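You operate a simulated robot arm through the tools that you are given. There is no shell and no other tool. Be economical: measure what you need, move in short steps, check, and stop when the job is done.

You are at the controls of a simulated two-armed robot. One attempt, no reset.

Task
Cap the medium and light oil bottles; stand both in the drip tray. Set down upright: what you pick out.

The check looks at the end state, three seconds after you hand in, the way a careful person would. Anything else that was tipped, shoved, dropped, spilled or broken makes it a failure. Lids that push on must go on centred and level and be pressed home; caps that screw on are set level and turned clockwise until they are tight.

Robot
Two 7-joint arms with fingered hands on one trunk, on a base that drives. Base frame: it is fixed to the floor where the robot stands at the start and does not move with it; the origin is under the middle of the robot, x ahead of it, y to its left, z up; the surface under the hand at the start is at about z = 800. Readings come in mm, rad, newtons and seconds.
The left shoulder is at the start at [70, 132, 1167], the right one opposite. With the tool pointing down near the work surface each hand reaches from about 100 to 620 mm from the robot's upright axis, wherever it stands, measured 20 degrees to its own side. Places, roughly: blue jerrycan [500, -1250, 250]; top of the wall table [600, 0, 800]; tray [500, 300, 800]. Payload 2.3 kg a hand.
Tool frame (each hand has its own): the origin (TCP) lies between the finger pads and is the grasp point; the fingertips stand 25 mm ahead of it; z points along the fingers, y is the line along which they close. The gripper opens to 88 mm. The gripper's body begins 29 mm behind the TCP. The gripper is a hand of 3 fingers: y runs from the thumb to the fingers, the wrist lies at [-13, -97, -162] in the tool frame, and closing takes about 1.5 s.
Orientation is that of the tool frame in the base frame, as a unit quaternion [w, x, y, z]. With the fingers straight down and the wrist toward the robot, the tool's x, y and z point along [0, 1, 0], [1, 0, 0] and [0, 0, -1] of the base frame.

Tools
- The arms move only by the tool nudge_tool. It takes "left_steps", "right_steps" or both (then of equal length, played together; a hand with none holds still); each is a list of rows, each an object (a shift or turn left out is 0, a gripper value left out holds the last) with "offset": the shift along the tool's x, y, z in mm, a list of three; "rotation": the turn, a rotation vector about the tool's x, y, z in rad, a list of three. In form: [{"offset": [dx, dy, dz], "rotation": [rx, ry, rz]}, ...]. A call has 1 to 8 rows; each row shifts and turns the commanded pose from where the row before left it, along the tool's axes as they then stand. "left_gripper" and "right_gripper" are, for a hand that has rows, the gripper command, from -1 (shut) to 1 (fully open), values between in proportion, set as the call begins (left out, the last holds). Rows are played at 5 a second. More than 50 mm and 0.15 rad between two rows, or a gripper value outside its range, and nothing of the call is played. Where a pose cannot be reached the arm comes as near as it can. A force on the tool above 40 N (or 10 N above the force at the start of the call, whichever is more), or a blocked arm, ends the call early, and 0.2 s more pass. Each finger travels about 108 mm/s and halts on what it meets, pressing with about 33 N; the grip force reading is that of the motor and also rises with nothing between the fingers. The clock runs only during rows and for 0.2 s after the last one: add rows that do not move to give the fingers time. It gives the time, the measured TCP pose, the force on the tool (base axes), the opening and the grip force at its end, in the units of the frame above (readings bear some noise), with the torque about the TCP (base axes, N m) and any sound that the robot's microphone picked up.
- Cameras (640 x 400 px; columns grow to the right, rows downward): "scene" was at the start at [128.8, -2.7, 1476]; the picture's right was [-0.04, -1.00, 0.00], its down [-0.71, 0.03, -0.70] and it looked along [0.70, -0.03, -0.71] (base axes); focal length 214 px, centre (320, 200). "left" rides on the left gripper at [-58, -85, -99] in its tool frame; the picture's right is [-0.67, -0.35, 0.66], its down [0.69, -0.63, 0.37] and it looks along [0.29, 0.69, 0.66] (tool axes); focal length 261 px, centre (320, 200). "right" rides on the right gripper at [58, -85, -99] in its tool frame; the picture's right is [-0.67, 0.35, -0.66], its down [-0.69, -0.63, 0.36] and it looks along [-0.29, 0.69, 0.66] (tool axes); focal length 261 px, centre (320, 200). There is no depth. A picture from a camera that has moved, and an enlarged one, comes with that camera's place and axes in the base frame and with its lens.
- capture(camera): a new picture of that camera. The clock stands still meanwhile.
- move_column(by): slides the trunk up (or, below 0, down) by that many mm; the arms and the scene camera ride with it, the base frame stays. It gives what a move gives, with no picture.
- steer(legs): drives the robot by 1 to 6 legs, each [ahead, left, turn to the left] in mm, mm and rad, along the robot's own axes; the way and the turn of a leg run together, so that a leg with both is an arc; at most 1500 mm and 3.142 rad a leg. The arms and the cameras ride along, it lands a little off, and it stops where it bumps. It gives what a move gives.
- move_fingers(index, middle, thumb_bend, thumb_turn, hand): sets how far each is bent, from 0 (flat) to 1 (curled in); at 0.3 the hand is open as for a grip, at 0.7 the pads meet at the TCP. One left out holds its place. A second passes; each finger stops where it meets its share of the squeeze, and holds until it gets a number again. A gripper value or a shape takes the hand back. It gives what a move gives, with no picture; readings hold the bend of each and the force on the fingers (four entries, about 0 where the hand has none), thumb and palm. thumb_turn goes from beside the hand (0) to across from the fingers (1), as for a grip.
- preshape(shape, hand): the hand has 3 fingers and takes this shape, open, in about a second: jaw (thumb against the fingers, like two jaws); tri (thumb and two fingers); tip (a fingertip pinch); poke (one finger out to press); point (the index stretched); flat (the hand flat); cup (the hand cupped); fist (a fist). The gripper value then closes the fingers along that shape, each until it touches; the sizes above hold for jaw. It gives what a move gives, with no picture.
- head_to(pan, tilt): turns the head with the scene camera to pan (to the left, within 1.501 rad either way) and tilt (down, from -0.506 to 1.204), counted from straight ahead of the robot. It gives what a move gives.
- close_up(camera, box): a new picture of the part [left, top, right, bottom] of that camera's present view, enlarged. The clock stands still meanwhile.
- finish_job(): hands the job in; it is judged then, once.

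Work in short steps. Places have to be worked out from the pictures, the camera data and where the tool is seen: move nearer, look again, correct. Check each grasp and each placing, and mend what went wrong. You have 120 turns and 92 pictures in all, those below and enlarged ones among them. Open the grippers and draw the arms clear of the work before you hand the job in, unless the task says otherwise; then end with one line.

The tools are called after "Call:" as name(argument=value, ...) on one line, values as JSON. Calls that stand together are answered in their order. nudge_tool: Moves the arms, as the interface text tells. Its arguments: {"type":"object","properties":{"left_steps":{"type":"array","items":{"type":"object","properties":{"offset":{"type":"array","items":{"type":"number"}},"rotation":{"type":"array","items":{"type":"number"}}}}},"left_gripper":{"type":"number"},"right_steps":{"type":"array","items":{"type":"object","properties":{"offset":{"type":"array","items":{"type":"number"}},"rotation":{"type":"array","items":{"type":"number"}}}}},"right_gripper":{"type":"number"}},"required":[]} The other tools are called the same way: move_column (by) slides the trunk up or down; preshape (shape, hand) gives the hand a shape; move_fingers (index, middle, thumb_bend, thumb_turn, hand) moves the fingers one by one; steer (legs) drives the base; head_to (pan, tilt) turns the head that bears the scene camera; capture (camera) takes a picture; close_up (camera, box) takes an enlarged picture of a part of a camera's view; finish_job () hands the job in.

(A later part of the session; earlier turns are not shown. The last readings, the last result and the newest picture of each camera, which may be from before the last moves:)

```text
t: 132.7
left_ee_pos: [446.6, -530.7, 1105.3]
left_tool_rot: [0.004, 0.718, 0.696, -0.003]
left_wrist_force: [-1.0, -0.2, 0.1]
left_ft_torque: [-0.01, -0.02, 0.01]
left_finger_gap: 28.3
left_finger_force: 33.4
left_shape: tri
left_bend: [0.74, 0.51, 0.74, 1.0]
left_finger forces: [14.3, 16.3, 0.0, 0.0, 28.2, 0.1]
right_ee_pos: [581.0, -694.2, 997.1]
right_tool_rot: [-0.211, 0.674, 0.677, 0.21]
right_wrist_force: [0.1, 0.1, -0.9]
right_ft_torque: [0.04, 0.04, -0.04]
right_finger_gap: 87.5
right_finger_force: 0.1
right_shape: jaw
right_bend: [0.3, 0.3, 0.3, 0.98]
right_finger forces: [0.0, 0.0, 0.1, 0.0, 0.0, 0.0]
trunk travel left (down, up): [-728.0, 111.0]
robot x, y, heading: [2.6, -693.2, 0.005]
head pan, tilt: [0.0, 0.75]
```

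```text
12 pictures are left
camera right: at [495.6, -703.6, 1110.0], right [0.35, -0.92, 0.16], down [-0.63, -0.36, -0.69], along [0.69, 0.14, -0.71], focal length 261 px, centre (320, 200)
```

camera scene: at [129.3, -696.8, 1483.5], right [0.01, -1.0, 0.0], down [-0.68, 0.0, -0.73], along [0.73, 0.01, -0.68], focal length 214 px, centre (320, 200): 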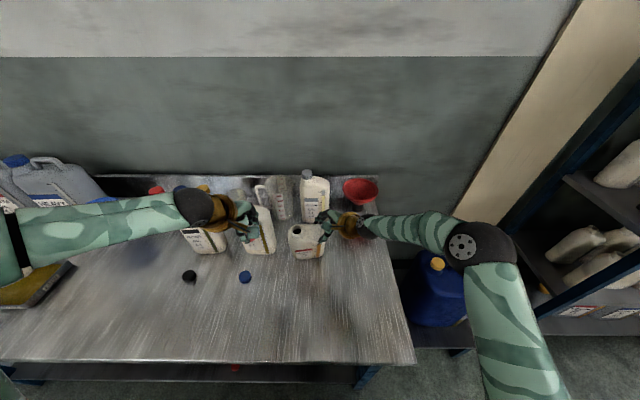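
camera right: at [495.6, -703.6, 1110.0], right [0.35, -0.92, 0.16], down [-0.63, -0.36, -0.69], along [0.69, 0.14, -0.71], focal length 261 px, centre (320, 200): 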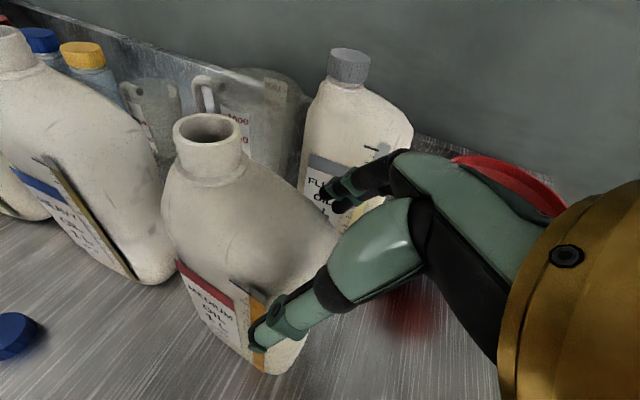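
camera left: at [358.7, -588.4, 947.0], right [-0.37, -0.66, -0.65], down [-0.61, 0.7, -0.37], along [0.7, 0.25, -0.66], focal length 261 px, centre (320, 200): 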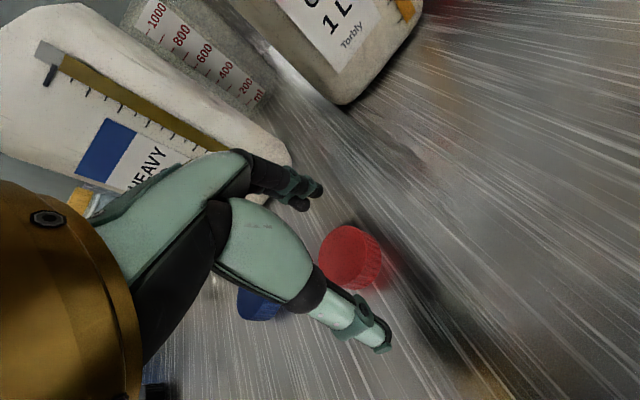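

Upright again (slightly yawed), neck ≈(588,-619). I'll repeat the method that worked before: regrip, lift a little with the column, carry 70 mm nearer, and set down with the corner pivot.

Call:
nudge_tool(right_steps=[{"offset": [0, 5, 0]}, {}])

Call:
nudge_tool(right_steps=[{}, {}, {}, {}, {}, {}, {}], right_gripper=-1)

Call:
move_column(by=14)

Call:
nudge_tool(right_steps=[{"offset": [0, -8, 0]}, {"offset": [0, -10, 0]}, {"offset": [0, -10, 0]}, {"offset": [0, -10, 0]}, {"offset": [0, -10, 0]}, {"offset": [0, -10, 0]}, {"offset": [0, -10, 0]}, {"offset": [0, -5, 0]}])

Call:
close_up(camera="scene", box=[240, 170, 400, 290])

```text
t: 133.3
left_ee_pos: [445.3, -530.1, 1104.8]
left_tool_rot: [0.004, 0.719, 0.695, -0.004]
left_wrist_force: [-0.7, -0.2, -0.7]
left_ft_torque: [0.01, 0.01, -0.01]
left_finger_gap: 28.3
left_finger_force: 33.4
left_shape: tri
left_bend: [0.74, 0.51, 0.74, 1.0]
left_finger forces: [14.3, 16.4, 0.0, 0.0, 28.1, 0.1]
right_ee_pos: [585.2, -694.2, 997.8]
right_tool_rot: [-0.211, 0.673, 0.677, 0.209]
right_wrist_force: [0.1, -0.2, 0.7]
right_ft_torque: [0.0, 0.02, -0.01]
right_finger_gap: 87.8
right_finger_force: 0.1
right_shape: jaw
right_bend: [0.3, 0.3, 0.3, 0.98]
right_finger forces: [0.1, 0.0, 0.1, 0.0, 0.0, 0.0]
trunk travel left (down, up): [-728.0, 111.0]
robot x, y, heading: [-0.0, -697.4, 0.002]
head pan, tilt: [0.0, 0.75]
```

```text
t: 134.9
left_ee_pos: [445.2, -531.0, 1105.1]
left_tool_rot: [0.003, 0.718, 0.696, -0.004]
left_wrist_force: [0.3, -0.7, -0.4]
left_ft_torque: [-0.01, 0.01, 0.0]
left_finger_gap: 28.0
left_finger_force: 33.0
left_shape: tri
left_bend: [0.74, 0.51, 0.74, 1.0]
left_finger forces: [14.3, 16.4, 0.0, 0.1, 28.1, 0.0]
right_ee_pos: [584.2, -693.5, 997.4]
right_tool_rot: [-0.211, 0.673, 0.677, 0.21]
right_wrist_force: [0.3, -1.1, 0.0]
right_ft_torque: [-0.08, -0.02, -0.02]
right_finger_gap: 45.5
right_finger_force: 32.8
right_shape: jaw
right_bend: [0.74, 0.52, 0.62, 1.0]
right_finger forces: [18.7, 9.9, 0.0, 0.0, 27.8, 0.1]
trunk travel left (down, up): [-728.0, 111.0]
robot x, y, heading: [2.1, -694.4, 0.008]
head pan, tilt: [0.0, 0.75]
```

```text
t: 135.6
left_ee_pos: [444.3, -531.3, 1118.7]
left_tool_rot: [0.005, 0.719, 0.695, -0.002]
left_wrist_force: [0.9, 0.3, 0.2]
left_ft_torque: [0.01, -0.02, -0.01]
left_finger_gap: 27.8
left_finger_force: 33.1
left_shape: tri
left_bend: [0.74, 0.51, 0.74, 1.0]
left_finger forces: [14.3, 16.3, 0.1, 0.1, 28.1, 0.0]
right_ee_pos: [582.9, -694.9, 1011.9]
right_tool_rot: [-0.211, 0.674, 0.677, 0.209]
right_wrist_force: [-0.4, -0.4, -0.6]
right_ft_torque: [-0.02, -0.04, 0.0]
right_finger_gap: 21.9
right_finger_force: 33.1
right_shape: jaw
right_bend: [0.77, 0.75, 0.83, 1.0]
right_finger forces: [0.0, 0.0, 0.0, 0.0, 0.1, 0.0]
trunk travel left (down, up): [-742.0, 97.0]
robot x, y, heading: [5.0, -695.7, 0.005]
head pan, tilt: [0.0, 0.75]
```

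```text
t: 137.4
left_ee_pos: [445.9, -530.7, 1118.5]
left_tool_rot: [0.003, 0.719, 0.695, -0.004]
left_wrist_force: [-0.1, 0.1, -1.0]
left_ft_torque: [-0.01, 0.0, -0.03]
left_finger_gap: 28.2
left_finger_force: 32.3
left_shape: tri
left_bend: [0.74, 0.51, 0.74, 1.0]
left_finger forces: [14.3, 16.4, 0.0, 0.0, 28.1, 0.1]
right_ee_pos: [511.1, -694.0, 1010.8]
right_tool_rot: [-0.211, 0.674, 0.676, 0.21]
right_wrist_force: [0.3, -0.4, 0.6]
right_ft_torque: [0.03, 0.04, 0.01]
right_finger_gap: 21.8
right_finger_force: 32.6
right_shape: jaw
right_bend: [0.77, 0.75, 0.83, 1.0]
right_finger forces: [0.1, 0.0, 0.0, 0.1, 0.1, 0.0]
trunk travel left (down, up): [-742.0, 97.0]
robot x, y, heading: [2.8, -698.8, 0.003]
head pan, tilt: [0.0, 0.75]
```

```text
3.33 times, centred on (320, 230) of scene
camera zoom: at [134.8, -692.9, 1496.9], right [0.01, -1.0, 0.0], down [-0.68, 0.0, -0.73], along [0.73, 0.0, -0.68], focal length 715 px, centre (320, 100)
```

zoom: 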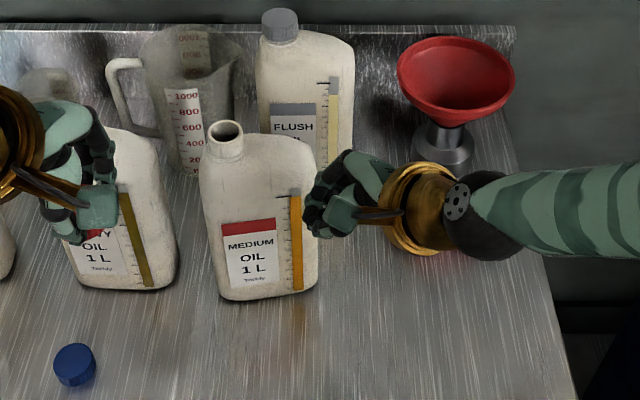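

The grip slid off because the bottle had shifted left, but it stands upright and unharmed: neck ≈(592,-605), right edge ≈-690. I retreat, open, and regrip deeper (TCP y≈-672).

Call:
nudge_tool(right_steps=[{"offset": [0, 0, -40]}, {"offset": [0, 0, -40]}])

Call:
nudge_tool(right_steps=[{}, {}, {}, {}, {"offset": [3, 36, 0]}, {"offset": [3, 37, 0]}, {"offset": [4.5, 0, 20]}, {"offset": [0, 0, 20]}], right_gripper=1)

Call:
nudge_tool(right_steps=[{"offset": [0, 5, 20]}, {"offset": [0, 6, 15]}, {"offset": [0, 0, 15]}, {"offset": [0, 0, 13]}, {}])

Call:
capture(camera="right")

```text
t: 138.0
left_ee_pos: [444.8, -530.2, 1119.7]
left_tool_rot: [0.004, 0.719, 0.695, -0.003]
left_wrist_force: [-0.6, 0.5, 0.2]
left_ft_torque: [0.0, -0.03, -0.03]
left_finger_gap: 28.2
left_finger_force: 32.7
left_shape: tri
left_bend: [0.74, 0.51, 0.74, 1.0]
left_finger forces: [14.1, 16.4, 0.0, 0.0, 28.1, 0.0]
right_ee_pos: [510.0, -740.3, 1077.1]
right_tool_rot: [-0.212, 0.673, 0.677, 0.21]
right_wrist_force: [-0.7, -0.5, -0.4]
right_ft_torque: [-0.02, 0.02, 0.01]
right_finger_gap: 22.1
right_finger_force: 32.5
right_shape: jaw
right_bend: [0.77, 0.75, 0.83, 1.0]
right_finger forces: [0.0, 0.0, 0.0, 0.0, 0.1, 0.0]
trunk travel left (down, up): [-742.0, 97.0]
robot x, y, heading: [1.7, -694.0, 0.006]
head pan, tilt: [0.0, 0.75]
```

```text
t: 139.8
left_ee_pos: [445.5, -530.3, 1118.9]
left_tool_rot: [0.003, 0.719, 0.695, -0.004]
left_wrist_force: [0.0, -1.0, 0.0]
left_ft_torque: [0.0, 0.0, 0.0]
left_finger_gap: 28.1
left_finger_force: 33.1
left_shape: tri
left_bend: [0.74, 0.51, 0.74, 1.0]
left_finger forces: [14.2, 16.4, 0.0, 0.0, 28.1, 0.0]
right_ee_pos: [584.4, -707.0, 1051.2]
right_tool_rot: [-0.21, 0.673, 0.677, 0.21]
right_wrist_force: [0.4, 0.5, 0.4]
right_ft_torque: [-0.03, -0.02, 0.0]
right_finger_gap: 87.6
right_finger_force: 0.1
right_shape: jaw
right_bend: [0.3, 0.3, 0.3, 0.98]
right_finger forces: [0.0, 0.1, 0.0, 0.0, 0.1, 0.1]
trunk travel left (down, up): [-742.0, 97.0]
robot x, y, heading: [2.6, -695.0, 0.003]
head pan, tilt: [0.0, 0.75]
```

```text
t: 141.0
left_ee_pos: [446.0, -530.7, 1118.5]
left_tool_rot: [0.004, 0.719, 0.695, -0.003]
left_wrist_force: [-0.3, -0.5, 0.1]
left_ft_torque: [0.0, 0.02, 0.02]
left_finger_gap: 28.2
left_finger_force: 32.9
left_shape: tri
left_bend: [0.74, 0.51, 0.74, 1.0]
left_finger forces: [14.3, 16.5, 0.1, 0.1, 28.1, 0.0]
right_ee_pos: [595.2, -671.4, 997.9]
right_tool_rot: [-0.211, 0.674, 0.677, 0.209]
right_wrist_force: [0.6, -0.4, -1.0]
right_ft_torque: [0.0, 0.01, 0.0]
right_finger_gap: 87.8
right_finger_force: 0.1
right_shape: jaw
right_bend: [0.3, 0.3, 0.3, 0.98]
right_finger forces: [0.0, 0.0, 0.0, 0.0, 0.0, 0.0]
trunk travel left (down, up): [-742.0, 97.0]
robot x, y, heading: [1.7, -693.9, 0.01]
head pan, tilt: [0.0, 0.75]
```

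```text
10 pictures are left
camera right: at [510.6, -681.9, 1111.0], right [0.35, -0.92, 0.16], down [-0.63, -0.36, -0.69], along [0.69, 0.14, -0.71], focal length 261 px, centre (320, 200)
```

right: 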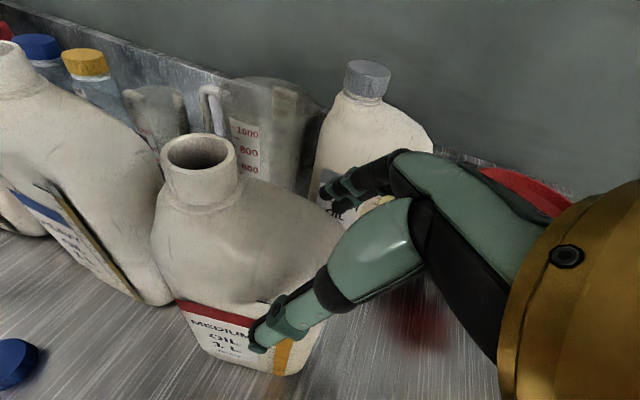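

Good straddle, same as the light bottle. Close, check grip, lift 14 mm.

Call:
nudge_tool(right_steps=[{}, {}, {}, {}, {}, {}, {}], right_gripper=-1)

Call:
move_column(by=13)

```text
t: 142.6
left_ee_pos: [445.3, -531.2, 1119.1]
left_tool_rot: [0.002, 0.719, 0.695, -0.002]
left_wrist_force: [0.4, 0.0, 0.4]
left_ft_torque: [0.01, -0.01, 0.0]
left_finger_gap: 27.7
left_finger_force: 32.8
left_shape: tri
left_bend: [0.74, 0.51, 0.74, 1.0]
left_finger forces: [14.2, 16.5, 0.0, 0.0, 28.1, 0.0]
right_ee_pos: [595.2, -672.4, 998.8]
right_tool_rot: [-0.21, 0.673, 0.678, 0.21]
right_wrist_force: [1.1, 0.5, 1.0]
right_ft_torque: [0.0, -0.08, -0.02]
right_finger_gap: 52.0
right_finger_force: 33.1
right_shape: jaw
right_bend: [0.73, 0.43, 0.64, 1.0]
right_finger forces: [19.4, 10.3, 0.0, 0.0, 29.2, 0.1]
trunk travel left (down, up): [-742.0, 97.0]
robot x, y, heading: [5.3, -694.7, 0.008]
head pan, tilt: [0.0, 0.75]
```

```text
t: 143.2
left_ee_pos: [446.3, -530.3, 1130.6]
left_tool_rot: [0.004, 0.718, 0.696, -0.004]
left_wrist_force: [0.3, -0.2, -0.3]
left_ft_torque: [0.0, 0.03, 0.03]
left_finger_gap: 28.3
left_finger_force: 32.8
left_shape: tri
left_bend: [0.74, 0.51, 0.74, 1.0]
left_finger forces: [14.2, 16.5, 0.0, 0.0, 28.1, 0.0]
right_ee_pos: [597.0, -671.2, 1009.8]
right_tool_rot: [-0.211, 0.673, 0.677, 0.209]
right_wrist_force: [-0.3, 0.5, -8.5]
right_ft_torque: [-0.09, -0.07, -0.01]
right_finger_gap: 51.2
right_finger_force: 32.8
right_shape: jaw
right_bend: [0.73, 0.43, 0.63, 1.0]
right_finger forces: [15.0, 11.7, 0.0, 0.1, 29.5, 0.0]
trunk travel left (down, up): [-756.0, 84.0]
robot x, y, heading: [2.0, -693.2, 0.008]
head pan, tilt: [0.0, 0.75]
```

Fully lifted (8.5 N). Carry 75 mm toward the robot.

Call:
nudge_tool(right_steps=[{"offset": [0, -8, 0]}, {"offset": [0, -11, 0]}, {"offset": [0, -11, 0]}, {"offset": [0, -11, 0]}, {"offset": [0, -11, 0]}, {"offset": [0, -11, 0]}, {"offset": [0, -10, 0]}, {}])

Call:
close_up(camera="scene", box=[240, 190, 400, 310])

```text
t: 145.0
left_ee_pos: [446.0, -531.0, 1131.1]
left_tool_rot: [0.003, 0.719, 0.695, -0.004]
left_wrist_force: [0.6, -1.0, 0.4]
left_ft_torque: [0.0, 0.02, -0.01]
left_finger_gap: 28.4
left_finger_force: 33.0
left_shape: tri
left_bend: [0.74, 0.51, 0.74, 1.0]
left_finger forces: [14.2, 16.6, 0.1, 0.0, 28.1, 0.1]
right_ee_pos: [522.6, -672.3, 1010.6]
right_tool_rot: [-0.212, 0.673, 0.677, 0.209]
right_wrist_force: [0.9, 0.3, -6.1]
right_ft_torque: [-0.03, -0.07, -0.03]
right_finger_gap: 51.0
right_finger_force: 32.5
right_shape: jaw
right_bend: [0.74, 0.43, 0.64, 1.0]
right_finger forces: [15.7, 11.0, 0.1, 0.0, 28.4, 0.0]
trunk travel left (down, up): [-756.0, 84.0]
robot x, y, heading: [1.9, -697.1, 0.007]
head pan, tilt: [0.0, 0.75]
```

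```text
3.33 times, centred on (320, 250) of scene
camera zoom: at [137.3, -692.5, 1509.6], right [0.01, -1.0, 0.0], down [-0.68, 0.0, -0.73], along [0.73, 0.0, -0.68], focal length 715 px, centre (320, 33)
```

zoom: 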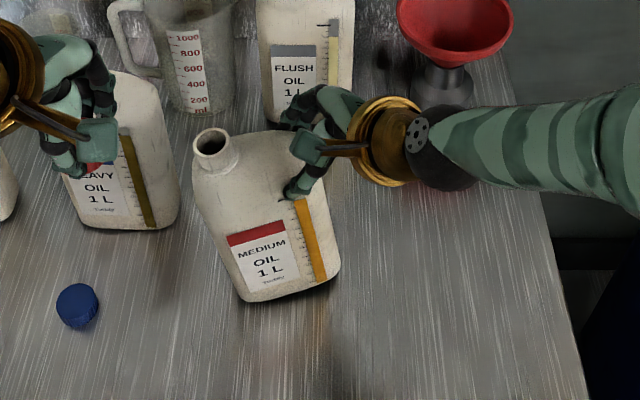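

The bottle hangs tilted with its left corner already touching. Pivot it level: move right 45 mm while lowering 12 mm.

Call:
nudge_tool(right_steps=[{"offset": [-6.4, 0, -2.2]}, {"offset": [-6.4, 0, -2.2]}, {"offset": [-6.4, 0, -2.2]}, {"offset": [-6.4, 0, -2.2]}, {"offset": [-6.4, 0, -2.2]}, {"offset": [-6.4, 0, -2.2]}, {}])

Call:
close_up(camera="scene", box=[240, 190, 400, 310])

```text
t: 146.6
left_ee_pos: [445.1, -529.7, 1130.9]
left_tool_rot: [0.003, 0.718, 0.696, -0.004]
left_wrist_force: [-0.1, 0.0, 0.4]
left_ft_torque: [0.02, 0.04, 0.01]
left_finger_gap: 27.9
left_finger_force: 33.1
left_shape: tri
left_bend: [0.74, 0.51, 0.74, 1.0]
left_finger forces: [14.2, 16.5, 0.1, 0.0, 28.2, 0.1]
right_ee_pos: [523.0, -709.9, 1001.4]
right_tool_rot: [-0.21, 0.673, 0.677, 0.209]
right_wrist_force: [1.7, 2.8, -0.4]
right_ft_torque: [0.11, -0.19, 0.0]
right_finger_gap: 50.3
right_finger_force: 32.7
right_shape: jaw
right_bend: [0.74, 0.43, 0.64, 1.0]
right_finger forces: [19.0, 9.7, 0.0, 0.0, 28.1, 0.0]
trunk travel left (down, up): [-756.0, 84.0]
robot x, y, heading: [6.0, -693.5, 0.005]
head pan, tilt: [0.0, 0.75]
```

```text
3.33 times, centred on (320, 250) of scene
camera zoom: at [135.5, -691.8, 1509.9], right [0.01, -1.0, 0.0], down [-0.68, 0.0, -0.73], along [0.73, 0.0, -0.68], focal length 715 px, centre (320, 33)
```

zoom: 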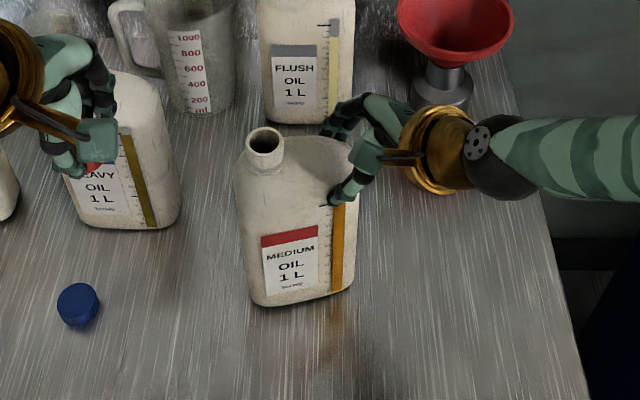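

Nearly level. Finish the pivot, release to settle, regrip.

Call:
nudge_tool(right_steps=[{"offset": [-3.3, 0, -0.5]}, {"offset": [-0.8, 0, 1]}, {}])

Call:
nudge_tool(right_steps=[{}, {}, {}, {}, {"offset": [0, 4, 0]}, {}], right_gripper=1)

Call:
nudge_tool(right_steps=[{}, {}, {}, {}, {}, {}, {}], right_gripper=-1)

Call:
nudge_tool(left_steps=[{"offset": [-30, 15, 0]}, {"offset": [-40, 20, 10]}, {"offset": [-40, 20, 12]}, {}])

Call:
capture(camera="right")

```text
t: 147.4
left_ee_pos: [443.8, -528.8, 1132.4]
left_tool_rot: [0.004, 0.719, 0.695, -0.004]
left_wrist_force: [-0.3, 0.5, -0.8]
left_ft_torque: [-0.01, -0.02, 0.01]
left_finger_gap: 27.8
left_finger_force: 33.1
left_shape: tri
left_bend: [0.74, 0.51, 0.74, 1.0]
left_finger forces: [14.3, 16.5, 0.0, 0.0, 28.2, 0.0]
right_ee_pos: [521.6, -714.6, 998.8]
right_tool_rot: [-0.209, 0.673, 0.678, 0.211]
right_wrist_force: [3.2, 1.8, 12.1]
right_ft_torque: [0.29, -0.31, -0.05]
right_finger_gap: 50.2
right_finger_force: 32.4
right_shape: jaw
right_bend: [0.74, 0.43, 0.65, 1.0]
right_finger forces: [23.2, 10.0, 0.0, 0.0, 28.1, 0.0]
trunk travel left (down, up): [-756.0, 84.0]
robot x, y, heading: [1.6, -688.3, 0.009]
head pan, tilt: [0.0, 0.75]
```

```text
t: 148.8
left_ee_pos: [445.3, -529.9, 1131.5]
left_tool_rot: [0.004, 0.719, 0.695, -0.004]
left_wrist_force: [1.0, 0.8, 0.0]
left_ft_torque: [-0.02, 0.04, 0.02]
left_finger_gap: 27.9
left_finger_force: 32.9
left_shape: tri
left_bend: [0.74, 0.51, 0.74, 1.0]
left_finger forces: [14.2, 16.5, 0.1, 0.0, 27.9, 0.0]
right_ee_pos: [526.4, -714.8, 996.2]
right_tool_rot: [-0.211, 0.673, 0.677, 0.209]
right_wrist_force: [-0.2, 0.4, 0.6]
right_ft_torque: [0.0, -0.04, 0.0]
right_finger_gap: 87.8
right_finger_force: 0.0
right_shape: jaw
right_bend: [0.3, 0.3, 0.3, 0.98]
right_finger forces: [0.0, 0.0, 0.0, 0.0, 0.1, 0.0]
trunk travel left (down, up): [-756.0, 84.0]
robot x, y, heading: [4.0, -695.5, 0.006]
head pan, tilt: [0.0, 0.75]
```

```text
t: 150.4
left_ee_pos: [446.5, -530.9, 1132.4]
left_tool_rot: [0.004, 0.718, 0.696, -0.004]
left_wrist_force: [-0.1, 0.6, 0.6]
left_ft_torque: [-0.03, -0.01, 0.0]
left_finger_gap: 28.0
left_finger_force: 32.8
left_shape: tri
left_bend: [0.74, 0.51, 0.74, 1.0]
left_finger forces: [14.3, 16.5, 0.1, 0.1, 28.1, 0.0]
right_ee_pos: [527.0, -713.9, 997.5]
right_tool_rot: [-0.21, 0.674, 0.677, 0.209]
right_wrist_force: [0.6, -2.6, 0.3]
right_ft_torque: [-0.05, -0.03, -0.07]
right_finger_gap: 50.1
right_finger_force: 33.2
right_shape: jaw
right_bend: [0.74, 0.48, 0.6, 1.0]
right_finger forces: [18.6, 10.3, 0.0, 0.1, 29.0, 0.0]
trunk travel left (down, up): [-756.0, 84.0]
robot x, y, heading: [3.9, -697.3, 0.005]
head pan, tilt: [0.0, 0.75]
```

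```text
t: 151.4
left_ee_pos: [496.1, -643.0, 1111.1]
left_tool_rot: [0.005, 0.719, 0.695, -0.004]
left_wrist_force: [0.3, 0.7, 0.9]
left_ft_torque: [0.0, 0.01, -0.01]
left_finger_gap: 28.0
left_finger_force: 32.8
left_shape: tri
left_bend: [0.74, 0.51, 0.74, 1.0]
left_finger forces: [14.2, 16.5, 0.0, 0.1, 28.2, 0.1]
right_ee_pos: [526.7, -715.6, 997.0]
right_tool_rot: [-0.211, 0.674, 0.676, 0.21]
right_wrist_force: [1.4, -1.7, 0.4]
right_ft_torque: [-0.02, 0.0, -0.06]
right_finger_gap: 49.7
right_finger_force: 32.8
right_shape: jaw
right_bend: [0.74, 0.48, 0.6, 1.0]
right_finger forces: [19.2, 10.9, 0.0, 0.1, 29.3, 0.0]
trunk travel left (down, up): [-756.0, 84.0]
robot x, y, heading: [-0.0, -697.8, 0.002]
head pan, tilt: [0.0, 0.75]
```

```text
7 pictures are left
camera right: at [441.9, -725.2, 1110.6], right [0.35, -0.92, 0.16], down [-0.63, -0.36, -0.69], along [0.69, 0.14, -0.71], focal length 261 px, centre (320, 200)
```

right: 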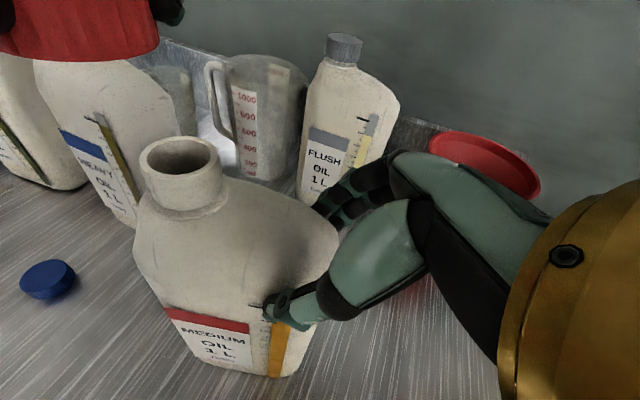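

Neck ≈(514,-645,1030); target TCP ≈(511.5,-641). Move the cap over with ~9 mm gap and check in the right camera.

Call:
nudge_tool(left_steps=[{"offset": [1.2, 8, 10]}, {"offset": [1.3, 7.3, 14]}, {"offset": [0, 0, 15]}, {}, {}])

Call:
close_up(camera="right", box=[60, 20, 300, 220])

```text
t: 152.6
left_ee_pos: [511.8, -642.2, 1072.3]
left_tool_rot: [0.003, 0.719, 0.695, -0.004]
left_wrist_force: [0.5, -0.4, -0.2]
left_ft_torque: [-0.01, -0.01, 0.0]
left_finger_gap: 28.0
left_finger_force: 32.9
left_shape: tri
left_bend: [0.74, 0.51, 0.74, 1.0]
left_finger forces: [14.1, 16.6, 0.0, 0.1, 28.1, 0.1]
right_ee_pos: [526.5, -715.2, 997.7]
right_tool_rot: [-0.212, 0.673, 0.677, 0.21]
right_wrist_force: [1.1, -2.2, 1.2]
right_ft_torque: [-0.02, 0.0, -0.04]
right_finger_gap: 49.7
right_finger_force: 32.8
right_shape: jaw
right_bend: [0.74, 0.48, 0.6, 1.0]
right_finger forces: [19.0, 10.8, 0.1, 0.0, 29.2, 0.0]
trunk travel left (down, up): [-756.0, 84.0]
robot x, y, heading: [3.3, -692.2, 0.001]
head pan, tilt: [0.0, 0.75]
```

```text
2.00 times, centred on (180, 120) of right
camera zoom: at [442.0, -725.5, 1110.5], right [0.35, -0.92, 0.16], down [-0.63, -0.36, -0.69], along [0.69, 0.14, -0.71], focal length 521 px, centre (600, 360)
```

zoom: 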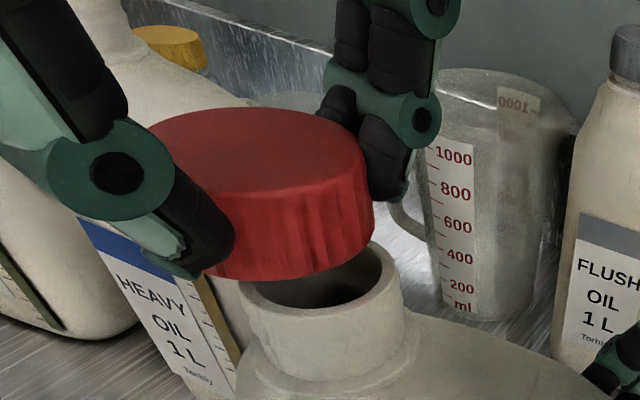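

In this view the cap sits ~8 mm too far +y relative to the neck (x is fine). Shift −8 in y, drop 5 mm, and re-check.

Call:
nudge_tool(left_steps=[{"offset": [-4, 0, 0]}, {"offset": [-4, 0, 0]}, {"offset": [0, 0, 5]}, {}])

Call:
close_up(camera="right", box=[60, 20, 300, 220])

```text
t: 153.6
left_ee_pos: [513.0, -649.0, 1067.9]
left_tool_rot: [0.003, 0.719, 0.695, -0.004]
left_wrist_force: [-0.5, -0.2, 0.4]
left_ft_torque: [0.02, -0.02, 0.02]
left_finger_gap: 27.8
left_finger_force: 33.0
left_shape: tri
left_bend: [0.74, 0.51, 0.74, 1.0]
left_finger forces: [14.2, 16.6, 0.0, 0.0, 28.1, 0.0]
right_ee_pos: [526.5, -714.7, 997.7]
right_tool_rot: [-0.211, 0.673, 0.677, 0.21]
right_wrist_force: [1.0, -1.2, 0.7]
right_ft_torque: [-0.03, 0.0, -0.04]
right_finger_gap: 49.8
right_finger_force: 33.1
right_shape: jaw
right_bend: [0.74, 0.48, 0.6, 1.0]
right_finger forces: [19.0, 10.9, 0.0, 0.0, 29.0, 0.1]
trunk travel left (down, up): [-756.0, 84.0]
robot x, y, heading: [5.2, -693.9, 0.008]
head pan, tilt: [0.0, 0.75]
```

```text
2.00 times, centred on (180, 120) of right
camera zoom: at [442.0, -725.5, 1110.5], right [0.35, -0.92, 0.16], down [-0.63, -0.36, -0.69], along [0.69, 0.14, -0.71], focal length 521 px, centre (600, 360)
```

zoom: 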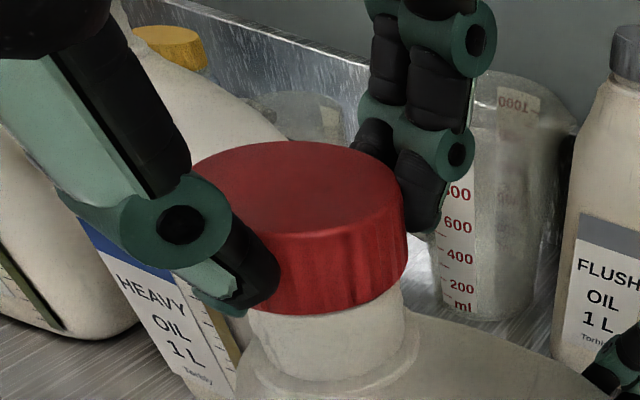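

Much better; ~2 mm more toward −y. Apply and descend gently.

Call:
nudge_tool(left_steps=[{"offset": [-1.8, 0, 0]}, {"offset": [0, 0, 2]}, {"offset": [0, 0, 2]}, {"offset": [0, 0, 2]}, {}])

```text
t: 154.8
left_ee_pos: [510.6, -649.7, 1062.2]
left_tool_rot: [0.006, 0.718, 0.696, -0.001]
left_wrist_force: [0.8, 0.4, 19.7]
left_ft_torque: [0.04, 0.18, 0.04]
left_finger_gap: 29.5
left_finger_force: 32.9
left_shape: tri
left_bend: [0.74, 0.51, 0.75, 1.0]
left_finger forces: [16.2, 19.3, 0.0, 0.1, 33.1, 0.1]
right_ee_pos: [525.3, -715.2, 998.7]
right_tool_rot: [-0.209, 0.673, 0.677, 0.21]
right_wrist_force: [2.3, -1.0, 0.1]
right_ft_torque: [0.01, -0.32, -0.22]
right_finger_gap: 49.4
right_finger_force: 33.3
right_shape: jaw
right_bend: [0.74, 0.48, 0.6, 1.0]
right_finger forces: [19.8, 11.3, 0.0, 0.0, 28.5, 0.0]
trunk travel left (down, up): [-756.0, 84.0]
robot x, y, heading: [3.8, -694.0, 0.006]
head pan, tilt: [0.0, 0.75]
```

Rim contact, again on the near side. As before: back off, shift −2.5 mm in x, and lower.

Call:
nudge_tool(left_steps=[{"offset": [0, 0, -5]}, {"offset": [0, -2.5, 0]}, {}, {"offset": [0, 0, 2]}, {"offset": [0, 0, 2]}, {"offset": [0, 0, 2]}, {}])

```text
t: 156.4
left_ee_pos: [509.2, -650.6, 1059.9]
left_tool_rot: [0.004, 0.719, 0.695, -0.003]
left_wrist_force: [0.3, -0.1, -0.1]
left_ft_torque: [-0.03, 0.01, -0.02]
left_finger_gap: 28.7
left_finger_force: 33.1
left_shape: tri
left_bend: [0.74, 0.51, 0.75, 1.0]
left_finger forces: [15.3, 17.4, 0.1, 0.1, 30.1, 0.0]
right_ee_pos: [526.9, -715.4, 998.7]
right_tool_rot: [-0.211, 0.674, 0.677, 0.21]
right_wrist_force: [0.8, -1.2, 3.9]
right_ft_torque: [0.11, -0.08, 0.05]
right_finger_gap: 49.7
right_finger_force: 33.0
right_shape: jaw
right_bend: [0.74, 0.48, 0.6, 1.0]
right_finger forces: [19.8, 10.7, 0.0, 0.0, 29.9, 0.0]
trunk travel left (down, up): [-756.0, 84.0]
robot x, y, heading: [7.2, -693.2, 0.013]
head pan, tilt: [0.0, 0.75]
```

No force now at a lower height — it slipped over. Continue down to contact.

Call:
nudge_tool(left_steps=[{"offset": [0, 0, 1.5]}, {"offset": [0, 0, 1.5]}, {"offset": [0, 0, 1.5]}, {"offset": [0, 0, 1]}, {}])

```text
t: 157.6
left_ee_pos: [508.0, -651.8, 1054.4]
left_tool_rot: [0.004, 0.719, 0.695, -0.003]
left_wrist_force: [0.3, 1.5, -2.4]
left_ft_torque: [0.0, -0.25, -0.01]
left_finger_gap: 28.5
left_finger_force: 33.0
left_shape: tri
left_bend: [0.74, 0.51, 0.75, 1.0]
left_finger forces: [14.3, 17.5, 0.0, 0.0, 30.0, 0.1]
right_ee_pos: [526.3, -715.1, 997.6]
right_tool_rot: [-0.211, 0.674, 0.676, 0.21]
right_wrist_force: [0.0, -1.6, 4.1]
right_ft_torque: [0.03, -0.01, 0.03]
right_finger_gap: 49.2
right_finger_force: 32.6
right_shape: jaw
right_bend: [0.74, 0.48, 0.6, 1.0]
right_finger forces: [19.6, 10.6, 0.1, 0.0, 30.4, 0.1]
trunk travel left (down, up): [-756.0, 84.0]
robot x, y, heading: [1.3, -694.9, 0.008]
head pan, tilt: [0.0, 0.75]
```

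Same signature as with the light bottle. A little further until ~10 N.

Call:
nudge_tool(left_steps=[{"offset": [0, 0, 1.5]}, {"offset": [0, 0, 1.5]}, {}])

```text
t: 158.4
left_ee_pos: [509.0, -651.9, 1052.6]
left_tool_rot: [0.005, 0.719, 0.695, -0.003]
left_wrist_force: [-1.0, 0.0, 7.4]
left_ft_torque: [0.01, -0.2, 0.0]
left_finger_gap: 28.3
left_finger_force: 32.8
left_shape: tri
left_bend: [0.74, 0.51, 0.75, 1.0]
left_finger forces: [14.7, 18.1, 0.0, 0.1, 31.1, 0.0]
right_ee_pos: [525.7, -714.2, 998.0]
right_tool_rot: [-0.21, 0.673, 0.677, 0.211]
right_wrist_force: [4.1, 0.3, 1.0]
right_ft_torque: [0.09, -0.24, -0.09]
right_finger_gap: 49.8
right_finger_force: 33.5
right_shape: jaw
right_bend: [0.74, 0.48, 0.6, 1.0]
right_finger forces: [19.8, 11.5, 0.0, 0.1, 28.3, 0.0]
trunk travel left (down, up): [-756.0, 84.0]
robot x, y, heading: [3.1, -695.3, 0.007]
head pan, tilt: [0.0, 0.75]
```

Seated. Turn clockwise 1.1 rad, then open and rotate back in place.

Call:
nudge_tool(left_steps=[{"offset": [0, -0.3, 0.1], "rotation": [0, 0, 0.14]}, {"offset": [0, -0.3, 0.1], "rotation": [0, 0, 0.14]}, {"offset": [0, -0.3, 0.1], "rotation": [0, 0, 0.14]}, {"offset": [0, -0.3, 0.1], "rotation": [0, 0, 0.14]}, {"offset": [0, -0.3, 0.1], "rotation": [0, 0, 0.14]}, {"offset": [0, -0.3, 0.1], "rotation": [0, 0, 0.14]}, {"offset": [0, -0.3, 0.1], "rotation": [0, 0, 0.14]}, {"offset": [0, -0.3, 0.1], "rotation": [0, 0, 0.14]}])

Call:
nudge_tool(left_steps=[{}, {}, {}, {"rotation": [0, 0, -0.145]}, {"rotation": [0, 0, -0.145]}, {"rotation": [0, 0, -0.145]}, {"rotation": [0, 0, -0.145]}, {"rotation": [0, 0, -0.145]}], left_gripper=1)

Call:
nudge_tool(left_steps=[{"rotation": [0, 0, -0.145]}, {"rotation": [0, 0, -0.145]}, {"rotation": [0, 0, -0.145]}, {"rotation": [0, 0, -0.145]}, {"rotation": [0, 0, -0.145]}, {}])

Call:
close_up(camera="right", box=[60, 20, 300, 220])

```text
t: 160.2
left_ee_pos: [505.5, -649.9, 1052.7]
left_tool_rot: [0.005, 0.979, 0.206, 0.0]
left_wrist_force: [-2.3, 10.2, 8.8]
left_ft_torque: [0.21, 0.06, 0.06]
left_finger_gap: 28.9
left_finger_force: 32.3
left_shape: tri
left_bend: [0.74, 0.53, 0.74, 1.0]
left_finger forces: [13.6, 15.7, 0.0, 0.0, 35.3, 0.0]
right_ee_pos: [525.2, -713.8, 999.1]
right_tool_rot: [-0.21, 0.674, 0.677, 0.21]
right_wrist_force: [5.0, -8.5, 2.4]
right_ft_torque: [-0.05, -0.26, -0.2]
right_finger_gap: 49.3
right_finger_force: 32.8
right_shape: jaw
right_bend: [0.74, 0.48, 0.6, 1.0]
right_finger forces: [22.3, 13.1, 0.1, 0.0, 29.4, 0.1]
trunk travel left (down, up): [-756.0, 84.0]
robot x, y, heading: [5.1, -694.6, 0.009]
head pan, tilt: [0.0, 0.75]
```

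```text
t: 162.0
left_ee_pos: [506.6, -651.4, 1051.8]
left_tool_rot: [0.004, 0.84, 0.542, -0.001]
left_wrist_force: [-0.4, 1.1, 0.3]
left_ft_torque: [0.02, 0.03, 0.02]
left_finger_gap: 87.4
left_finger_force: 0.0
left_shape: tri
left_bend: [0.3, 0.3, 0.3, 0.98]
left_finger forces: [0.1, 0.0, 0.0, 0.0, 0.1, 0.0]
right_ee_pos: [526.9, -715.4, 997.2]
right_tool_rot: [-0.211, 0.673, 0.677, 0.211]
right_wrist_force: [-0.1, 0.6, 4.2]
right_ft_torque: [0.11, -0.11, -0.02]
right_finger_gap: 49.5
right_finger_force: 32.9
right_shape: jaw
right_bend: [0.74, 0.48, 0.6, 1.0]
right_finger forces: [19.4, 10.3, 0.0, 0.0, 30.0, 0.1]
trunk travel left (down, up): [-756.0, 84.0]
robot x, y, heading: [2.4, -696.6, 0.004]
head pan, tilt: [0.0, 0.75]
```

```text
t: 163.4
left_ee_pos: [507.7, -648.7, 1050.8]
left_tool_rot: [0.005, 0.591, 0.807, -0.008]
left_wrist_force: [-0.4, -0.2, -0.2]
left_ft_torque: [-0.02, -0.01, -0.01]
left_finger_gap: 87.8
left_finger_force: 0.0
left_shape: tri
left_bend: [0.3, 0.3, 0.3, 0.98]
left_finger forces: [0.0, 0.0, 0.0, 0.1, 0.0, 0.1]
right_ee_pos: [525.1, -715.6, 996.7]
right_tool_rot: [-0.21, 0.673, 0.677, 0.21]
right_wrist_force: [-0.2, -0.5, 4.1]
right_ft_torque: [0.1, -0.16, 0.0]
right_finger_gap: 49.2
right_finger_force: 33.0
right_shape: jaw
right_bend: [0.74, 0.48, 0.6, 1.0]
right_finger forces: [19.5, 10.3, 0.0, 0.0, 29.6, 0.0]
trunk travel left (down, up): [-756.0, 84.0]
robot x, y, heading: [4.4, -697.3, 0.002]
head pan, tilt: [0.0, 0.75]
```

```text
2.00 times, centred on (180, 120) of right
camera zoom: at [440.8, -724.8, 1111.2], right [0.35, -0.92, 0.16], down [-0.63, -0.36, -0.69], along [0.69, 0.14, -0.7], focal length 521 px, centre (600, 360)
```

zoom: 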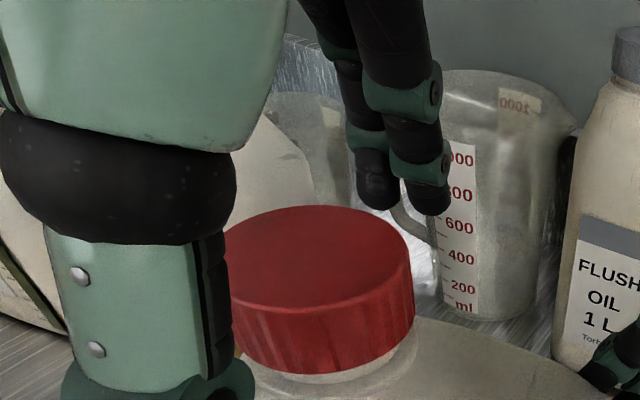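

Cap is on and level. Lower 5 mm for a better bite, close and turn 1.45 rad.

Call:
nudge_tool(left_steps=[{"offset": [0, 0, 5]}, {}])

Call:
nudge_tool(left_steps=[{}, {}, {}, {}, {}, {}, {}], left_gripper=-1)

Call:
nudge_tool(left_steps=[{"offset": [0, 0, 1], "rotation": [0, 0, 0.145]}, {"offset": [0, 0, 0.5], "rotation": [0, 0, 0.145]}, {"rotation": [0, 0, 0.145]}, {"rotation": [0, 0, 0.145]}, {"rotation": [0, 0, 0.145]}, {"rotation": [0, 0, 0.145]}, {"rotation": [0, 0, 0.145]}, {"rotation": [0, 0, 0.145]}])

Call:
nudge_tool(left_steps=[{"rotation": [0, 0, 0.145]}, {"rotation": [0, 0, 0.145]}])

```text
t: 164.0
left_ee_pos: [508.7, -647.7, 1047.7]
left_tool_rot: [0.007, 0.592, 0.806, -0.007]
left_wrist_force: [0.1, 0.3, -0.1]
left_ft_torque: [0.01, 0.01, 0.03]
left_finger_gap: 87.6
left_finger_force: 0.2
left_shape: tri
left_bend: [0.3, 0.3, 0.3, 0.98]
left_finger forces: [0.0, 0.0, 0.0, 0.0, 0.0, 0.0]
right_ee_pos: [526.1, -714.4, 998.2]
right_tool_rot: [-0.209, 0.673, 0.678, 0.21]
right_wrist_force: [0.3, -0.2, 4.9]
right_ft_torque: [0.09, -0.16, -0.01]
right_finger_gap: 49.2
right_finger_force: 33.2
right_shape: jaw
right_bend: [0.74, 0.48, 0.6, 1.0]
right_finger forces: [19.4, 10.2, 0.0, 0.0, 29.6, 0.0]
trunk travel left (down, up): [-756.0, 84.0]
robot x, y, heading: [3.2, -693.0, 0.006]
head pan, tilt: [0.0, 0.75]
```

```text
t: 165.6
left_ee_pos: [507.3, -649.2, 1047.6]
left_tool_rot: [0.005, 0.592, 0.806, -0.006]
left_wrist_force: [1.1, -0.8, -1.4]
left_ft_torque: [0.01, -0.02, -0.02]
left_finger_gap: 29.7
left_finger_force: 33.3
left_shape: tri
left_bend: [0.74, 0.48, 0.74, 1.0]
left_finger forces: [15.0, 14.5, 0.1, 0.1, 26.5, 0.1]
right_ee_pos: [525.5, -714.7, 997.5]
right_tool_rot: [-0.21, 0.674, 0.677, 0.21]
right_wrist_force: [-1.4, 0.8, 5.4]
right_ft_torque: [0.11, -0.16, 0.02]
right_finger_gap: 49.0
right_finger_force: 32.5
right_shape: jaw
right_bend: [0.74, 0.48, 0.6, 1.0]
right_finger forces: [19.3, 9.9, 0.1, 0.1, 30.0, 0.0]
trunk travel left (down, up): [-756.0, 84.0]
robot x, y, heading: [2.7, -695.1, 0.009]
head pan, tilt: [0.0, 0.75]
```

```text
t: 167.4
left_ee_pos: [504.4, -648.2, 1045.7]
left_tool_rot: [0.006, 0.938, 0.346, -0.001]
left_wrist_force: [-5.5, 12.8, 3.3]
left_ft_torque: [0.37, 0.19, 0.12]
left_finger_gap: 29.0
left_finger_force: 32.9
left_shape: tri
left_bend: [0.74, 0.51, 0.74, 1.0]
left_finger forces: [11.8, 13.0, 0.1, 0.0, 34.6, 0.0]
right_ee_pos: [525.2, -713.5, 998.9]
right_tool_rot: [-0.209, 0.674, 0.677, 0.211]
right_wrist_force: [6.6, -11.2, 6.2]
right_ft_torque: [-0.11, -0.17, -0.21]
right_finger_gap: 49.6
right_finger_force: 32.8
right_shape: jaw
right_bend: [0.74, 0.48, 0.6, 1.0]
right_finger forces: [23.6, 13.9, 0.1, 0.1, 29.1, 0.0]
trunk travel left (down, up): [-756.0, 84.0]
robot x, y, heading: [2.7, -692.8, 0.004]
head pan, tilt: [0.0, 0.75]
```

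```text
t: 168.0
left_ee_pos: [506.0, -648.1, 1045.7]
left_tool_rot: [0.006, 0.978, 0.207, 0.0]
left_wrist_force: [-4.4, 15.9, 2.2]
left_ft_torque: [0.51, 0.22, 0.08]
left_finger_gap: 29.1
left_finger_force: 33.3
left_shape: tri
left_bend: [0.75, 0.52, 0.73, 1.0]
left_finger forces: [11.7, 12.2, 0.1, 0.0, 35.3, 0.0]
right_ee_pos: [525.3, -713.1, 998.7]
right_tool_rot: [-0.21, 0.673, 0.677, 0.211]
right_wrist_force: [5.8, -15.3, 7.8]
right_ft_torque: [-0.08, -0.15, -0.22]
right_finger_gap: 49.3
right_finger_force: 32.9
right_shape: jaw
right_bend: [0.74, 0.47, 0.6, 1.0]
right_finger forces: [23.5, 14.0, 0.0, 0.0, 30.6, 0.0]
trunk travel left (down, up): [-756.0, 84.0]
robot x, y, heading: [2.2, -696.8, 0.003]
head pan, tilt: [0.0, 0.75]
```

Lateral force shows the hand axis is off the cap axis by roughly (+2,+3) mm. Open, rotate back, shift to centre, regrasp and turn.

Call:
nudge_tool(left_steps=[{}, {}, {}, {"rotation": [0, 0, -0.145]}, {"rotation": [0, 0, -0.145]}, {"rotation": [0, 0, -0.145]}, {"rotation": [0, 0, -0.145]}, {"rotation": [0, 0, -0.145]}], left_gripper=1)

Call:
nudge_tool(left_steps=[{"rotation": [0, 0, -0.145]}, {"rotation": [0, 0, -0.145]}, {"rotation": [0, 0, -0.145]}, {"rotation": [0, 0, -0.145]}, {"rotation": [0, 0, -0.145]}, {"offset": [3, 2.5, 0]}, {}])

Call:
nudge_tool(left_steps=[{}, {}, {}, {}, {}, {}, {}], left_gripper=-1)

Call:
nudge_tool(left_steps=[{"offset": [0, 0, 1], "rotation": [0, 0, 0.145]}, {"offset": [0, 0, 0.5], "rotation": [0, 0, 0.145]}, {"rotation": [0, 0, 0.145]}, {"rotation": [0, 0, 0.145]}, {"rotation": [0, 0, 0.145]}, {"rotation": [0, 0, 0.145]}, {"rotation": [0, 0, 0.145]}, {"rotation": [0, 0, 0.145]}])

Call:
nudge_tool(left_steps=[{"rotation": [0, 0, 0.145]}, {"rotation": [0, 0, 0.145]}])

```text
t: 169.8
left_ee_pos: [506.1, -651.0, 1044.9]
left_tool_rot: [0.005, 0.84, 0.543, -0.001]
left_wrist_force: [-0.1, 0.4, -0.3]
left_ft_torque: [0.04, -0.02, -0.01]
left_finger_gap: 87.7
left_finger_force: 0.1
left_shape: tri
left_bend: [0.3, 0.3, 0.3, 0.98]
left_finger forces: [0.0, 0.0, 0.0, 0.0, 0.0, 0.0]
right_ee_pos: [525.3, -714.9, 998.0]
right_tool_rot: [-0.211, 0.673, 0.677, 0.21]
right_wrist_force: [-0.1, 0.5, 6.0]
right_ft_torque: [0.18, -0.18, 0.03]
right_finger_gap: 49.0
right_finger_force: 32.7
right_shape: jaw
right_bend: [0.74, 0.48, 0.6, 1.0]
right_finger forces: [18.9, 10.2, 0.0, 0.1, 29.5, 0.1]
trunk travel left (down, up): [-756.0, 84.0]
robot x, y, heading: [6.0, -694.6, 0.008]
head pan, tilt: [0.0, 0.75]
```

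```text
t: 171.4
left_ee_pos: [509.0, -644.2, 1045.8]
left_tool_rot: [0.007, 0.592, 0.806, -0.006]
left_wrist_force: [-0.5, 0.2, 0.2]
left_ft_torque: [-0.01, -0.02, 0.0]
left_finger_gap: 87.8
left_finger_force: 0.1
left_shape: tri
left_bend: [0.3, 0.3, 0.3, 0.98]
left_finger forces: [0.0, 0.0, 0.0, 0.0, 0.0, 0.0]
right_ee_pos: [525.7, -714.9, 998.6]
right_tool_rot: [-0.211, 0.674, 0.676, 0.21]
right_wrist_force: [0.1, -0.5, 5.8]
right_ft_torque: [0.08, -0.16, 0.0]
right_finger_gap: 48.9
right_finger_force: 32.7
right_shape: jaw
right_bend: [0.74, 0.48, 0.61, 1.0]
right_finger forces: [18.7, 10.4, 0.0, 0.0, 28.8, 0.0]
trunk travel left (down, up): [-756.0, 84.0]
robot x, y, heading: [3.1, -700.2, 0.007]
head pan, tilt: [0.0, 0.75]
```

```text
t: 173.0
left_ee_pos: [508.3, -644.0, 1045.0]
left_tool_rot: [0.006, 0.592, 0.806, -0.007]
left_wrist_force: [-1.0, 1.3, -0.4]
left_ft_torque: [0.06, -0.02, 0.02]
left_finger_gap: 29.9
left_finger_force: 32.9
left_shape: tri
left_bend: [0.74, 0.51, 0.74, 1.0]
left_finger forces: [15.3, 14.3, 0.1, 0.0, 29.4, 0.1]
right_ee_pos: [526.0, -714.3, 998.4]
right_tool_rot: [-0.21, 0.673, 0.677, 0.21]
right_wrist_force: [0.2, -0.1, 5.9]
right_ft_torque: [0.12, -0.16, -0.03]
right_finger_gap: 48.9
right_finger_force: 33.5
right_shape: jaw
right_bend: [0.74, 0.48, 0.61, 1.0]
right_finger forces: [19.0, 10.7, 0.0, 0.1, 28.6, 0.0]
trunk travel left (down, up): [-756.0, 84.0]
robot x, y, heading: [2.8, -697.7, 0.006]
head pan, tilt: [0.0, 0.75]
```

```text
t: 174.8
left_ee_pos: [507.5, -645.2, 1044.3]
left_tool_rot: [0.005, 0.938, 0.346, -0.001]
left_wrist_force: [-2.8, 9.3, 2.2]
left_ft_torque: [0.23, 0.1, 0.05]
left_finger_gap: 29.4
left_finger_force: 33.1
left_shape: tri
left_bend: [0.74, 0.52, 0.73, 1.0]
left_finger forces: [14.3, 13.5, 0.0, 0.0, 36.0, 0.0]
right_ee_pos: [524.7, -713.8, 998.9]
right_tool_rot: [-0.21, 0.674, 0.677, 0.21]
right_wrist_force: [3.0, -7.2, 6.9]
right_ft_torque: [0.0, -0.17, -0.08]
right_finger_gap: 48.8
right_finger_force: 32.8
right_shape: jaw
right_bend: [0.74, 0.48, 0.61, 1.0]
right_finger forces: [20.4, 12.8, 0.0, 0.0, 29.6, 0.0]
trunk travel left (down, up): [-756.0, 84.0]
robot x, y, heading: [7.0, -692.4, 0.009]
head pan, tilt: [0.0, 0.75]
```

```text
t: 175.4
left_ee_pos: [507.0, -645.4, 1045.5]
left_tool_rot: [0.007, 0.978, 0.207, 0.0]
left_wrist_force: [-2.0, 10.1, 1.9]
left_ft_torque: [0.28, 0.07, -0.01]
left_finger_gap: 29.3
left_finger_force: 33.2
left_shape: tri
left_bend: [0.74, 0.53, 0.73, 1.0]
left_finger forces: [14.4, 12.8, 0.0, 0.1, 36.0, 0.1]
right_ee_pos: [526.0, -713.5, 999.6]
right_tool_rot: [-0.21, 0.673, 0.677, 0.211]
right_wrist_force: [2.5, -8.0, 6.8]
right_ft_torque: [-0.01, -0.1, -0.04]
right_finger_gap: 48.9
right_finger_force: 32.9
right_shape: jaw
right_bend: [0.74, 0.48, 0.61, 1.0]
right_finger forces: [19.9, 13.1, 0.0, 0.0, 30.1, 0.0]
trunk travel left (down, up): [-756.0, 84.0]
robot x, y, heading: [4.3, -694.0, 0.005]
head pan, tilt: [0.0, 0.75]
```

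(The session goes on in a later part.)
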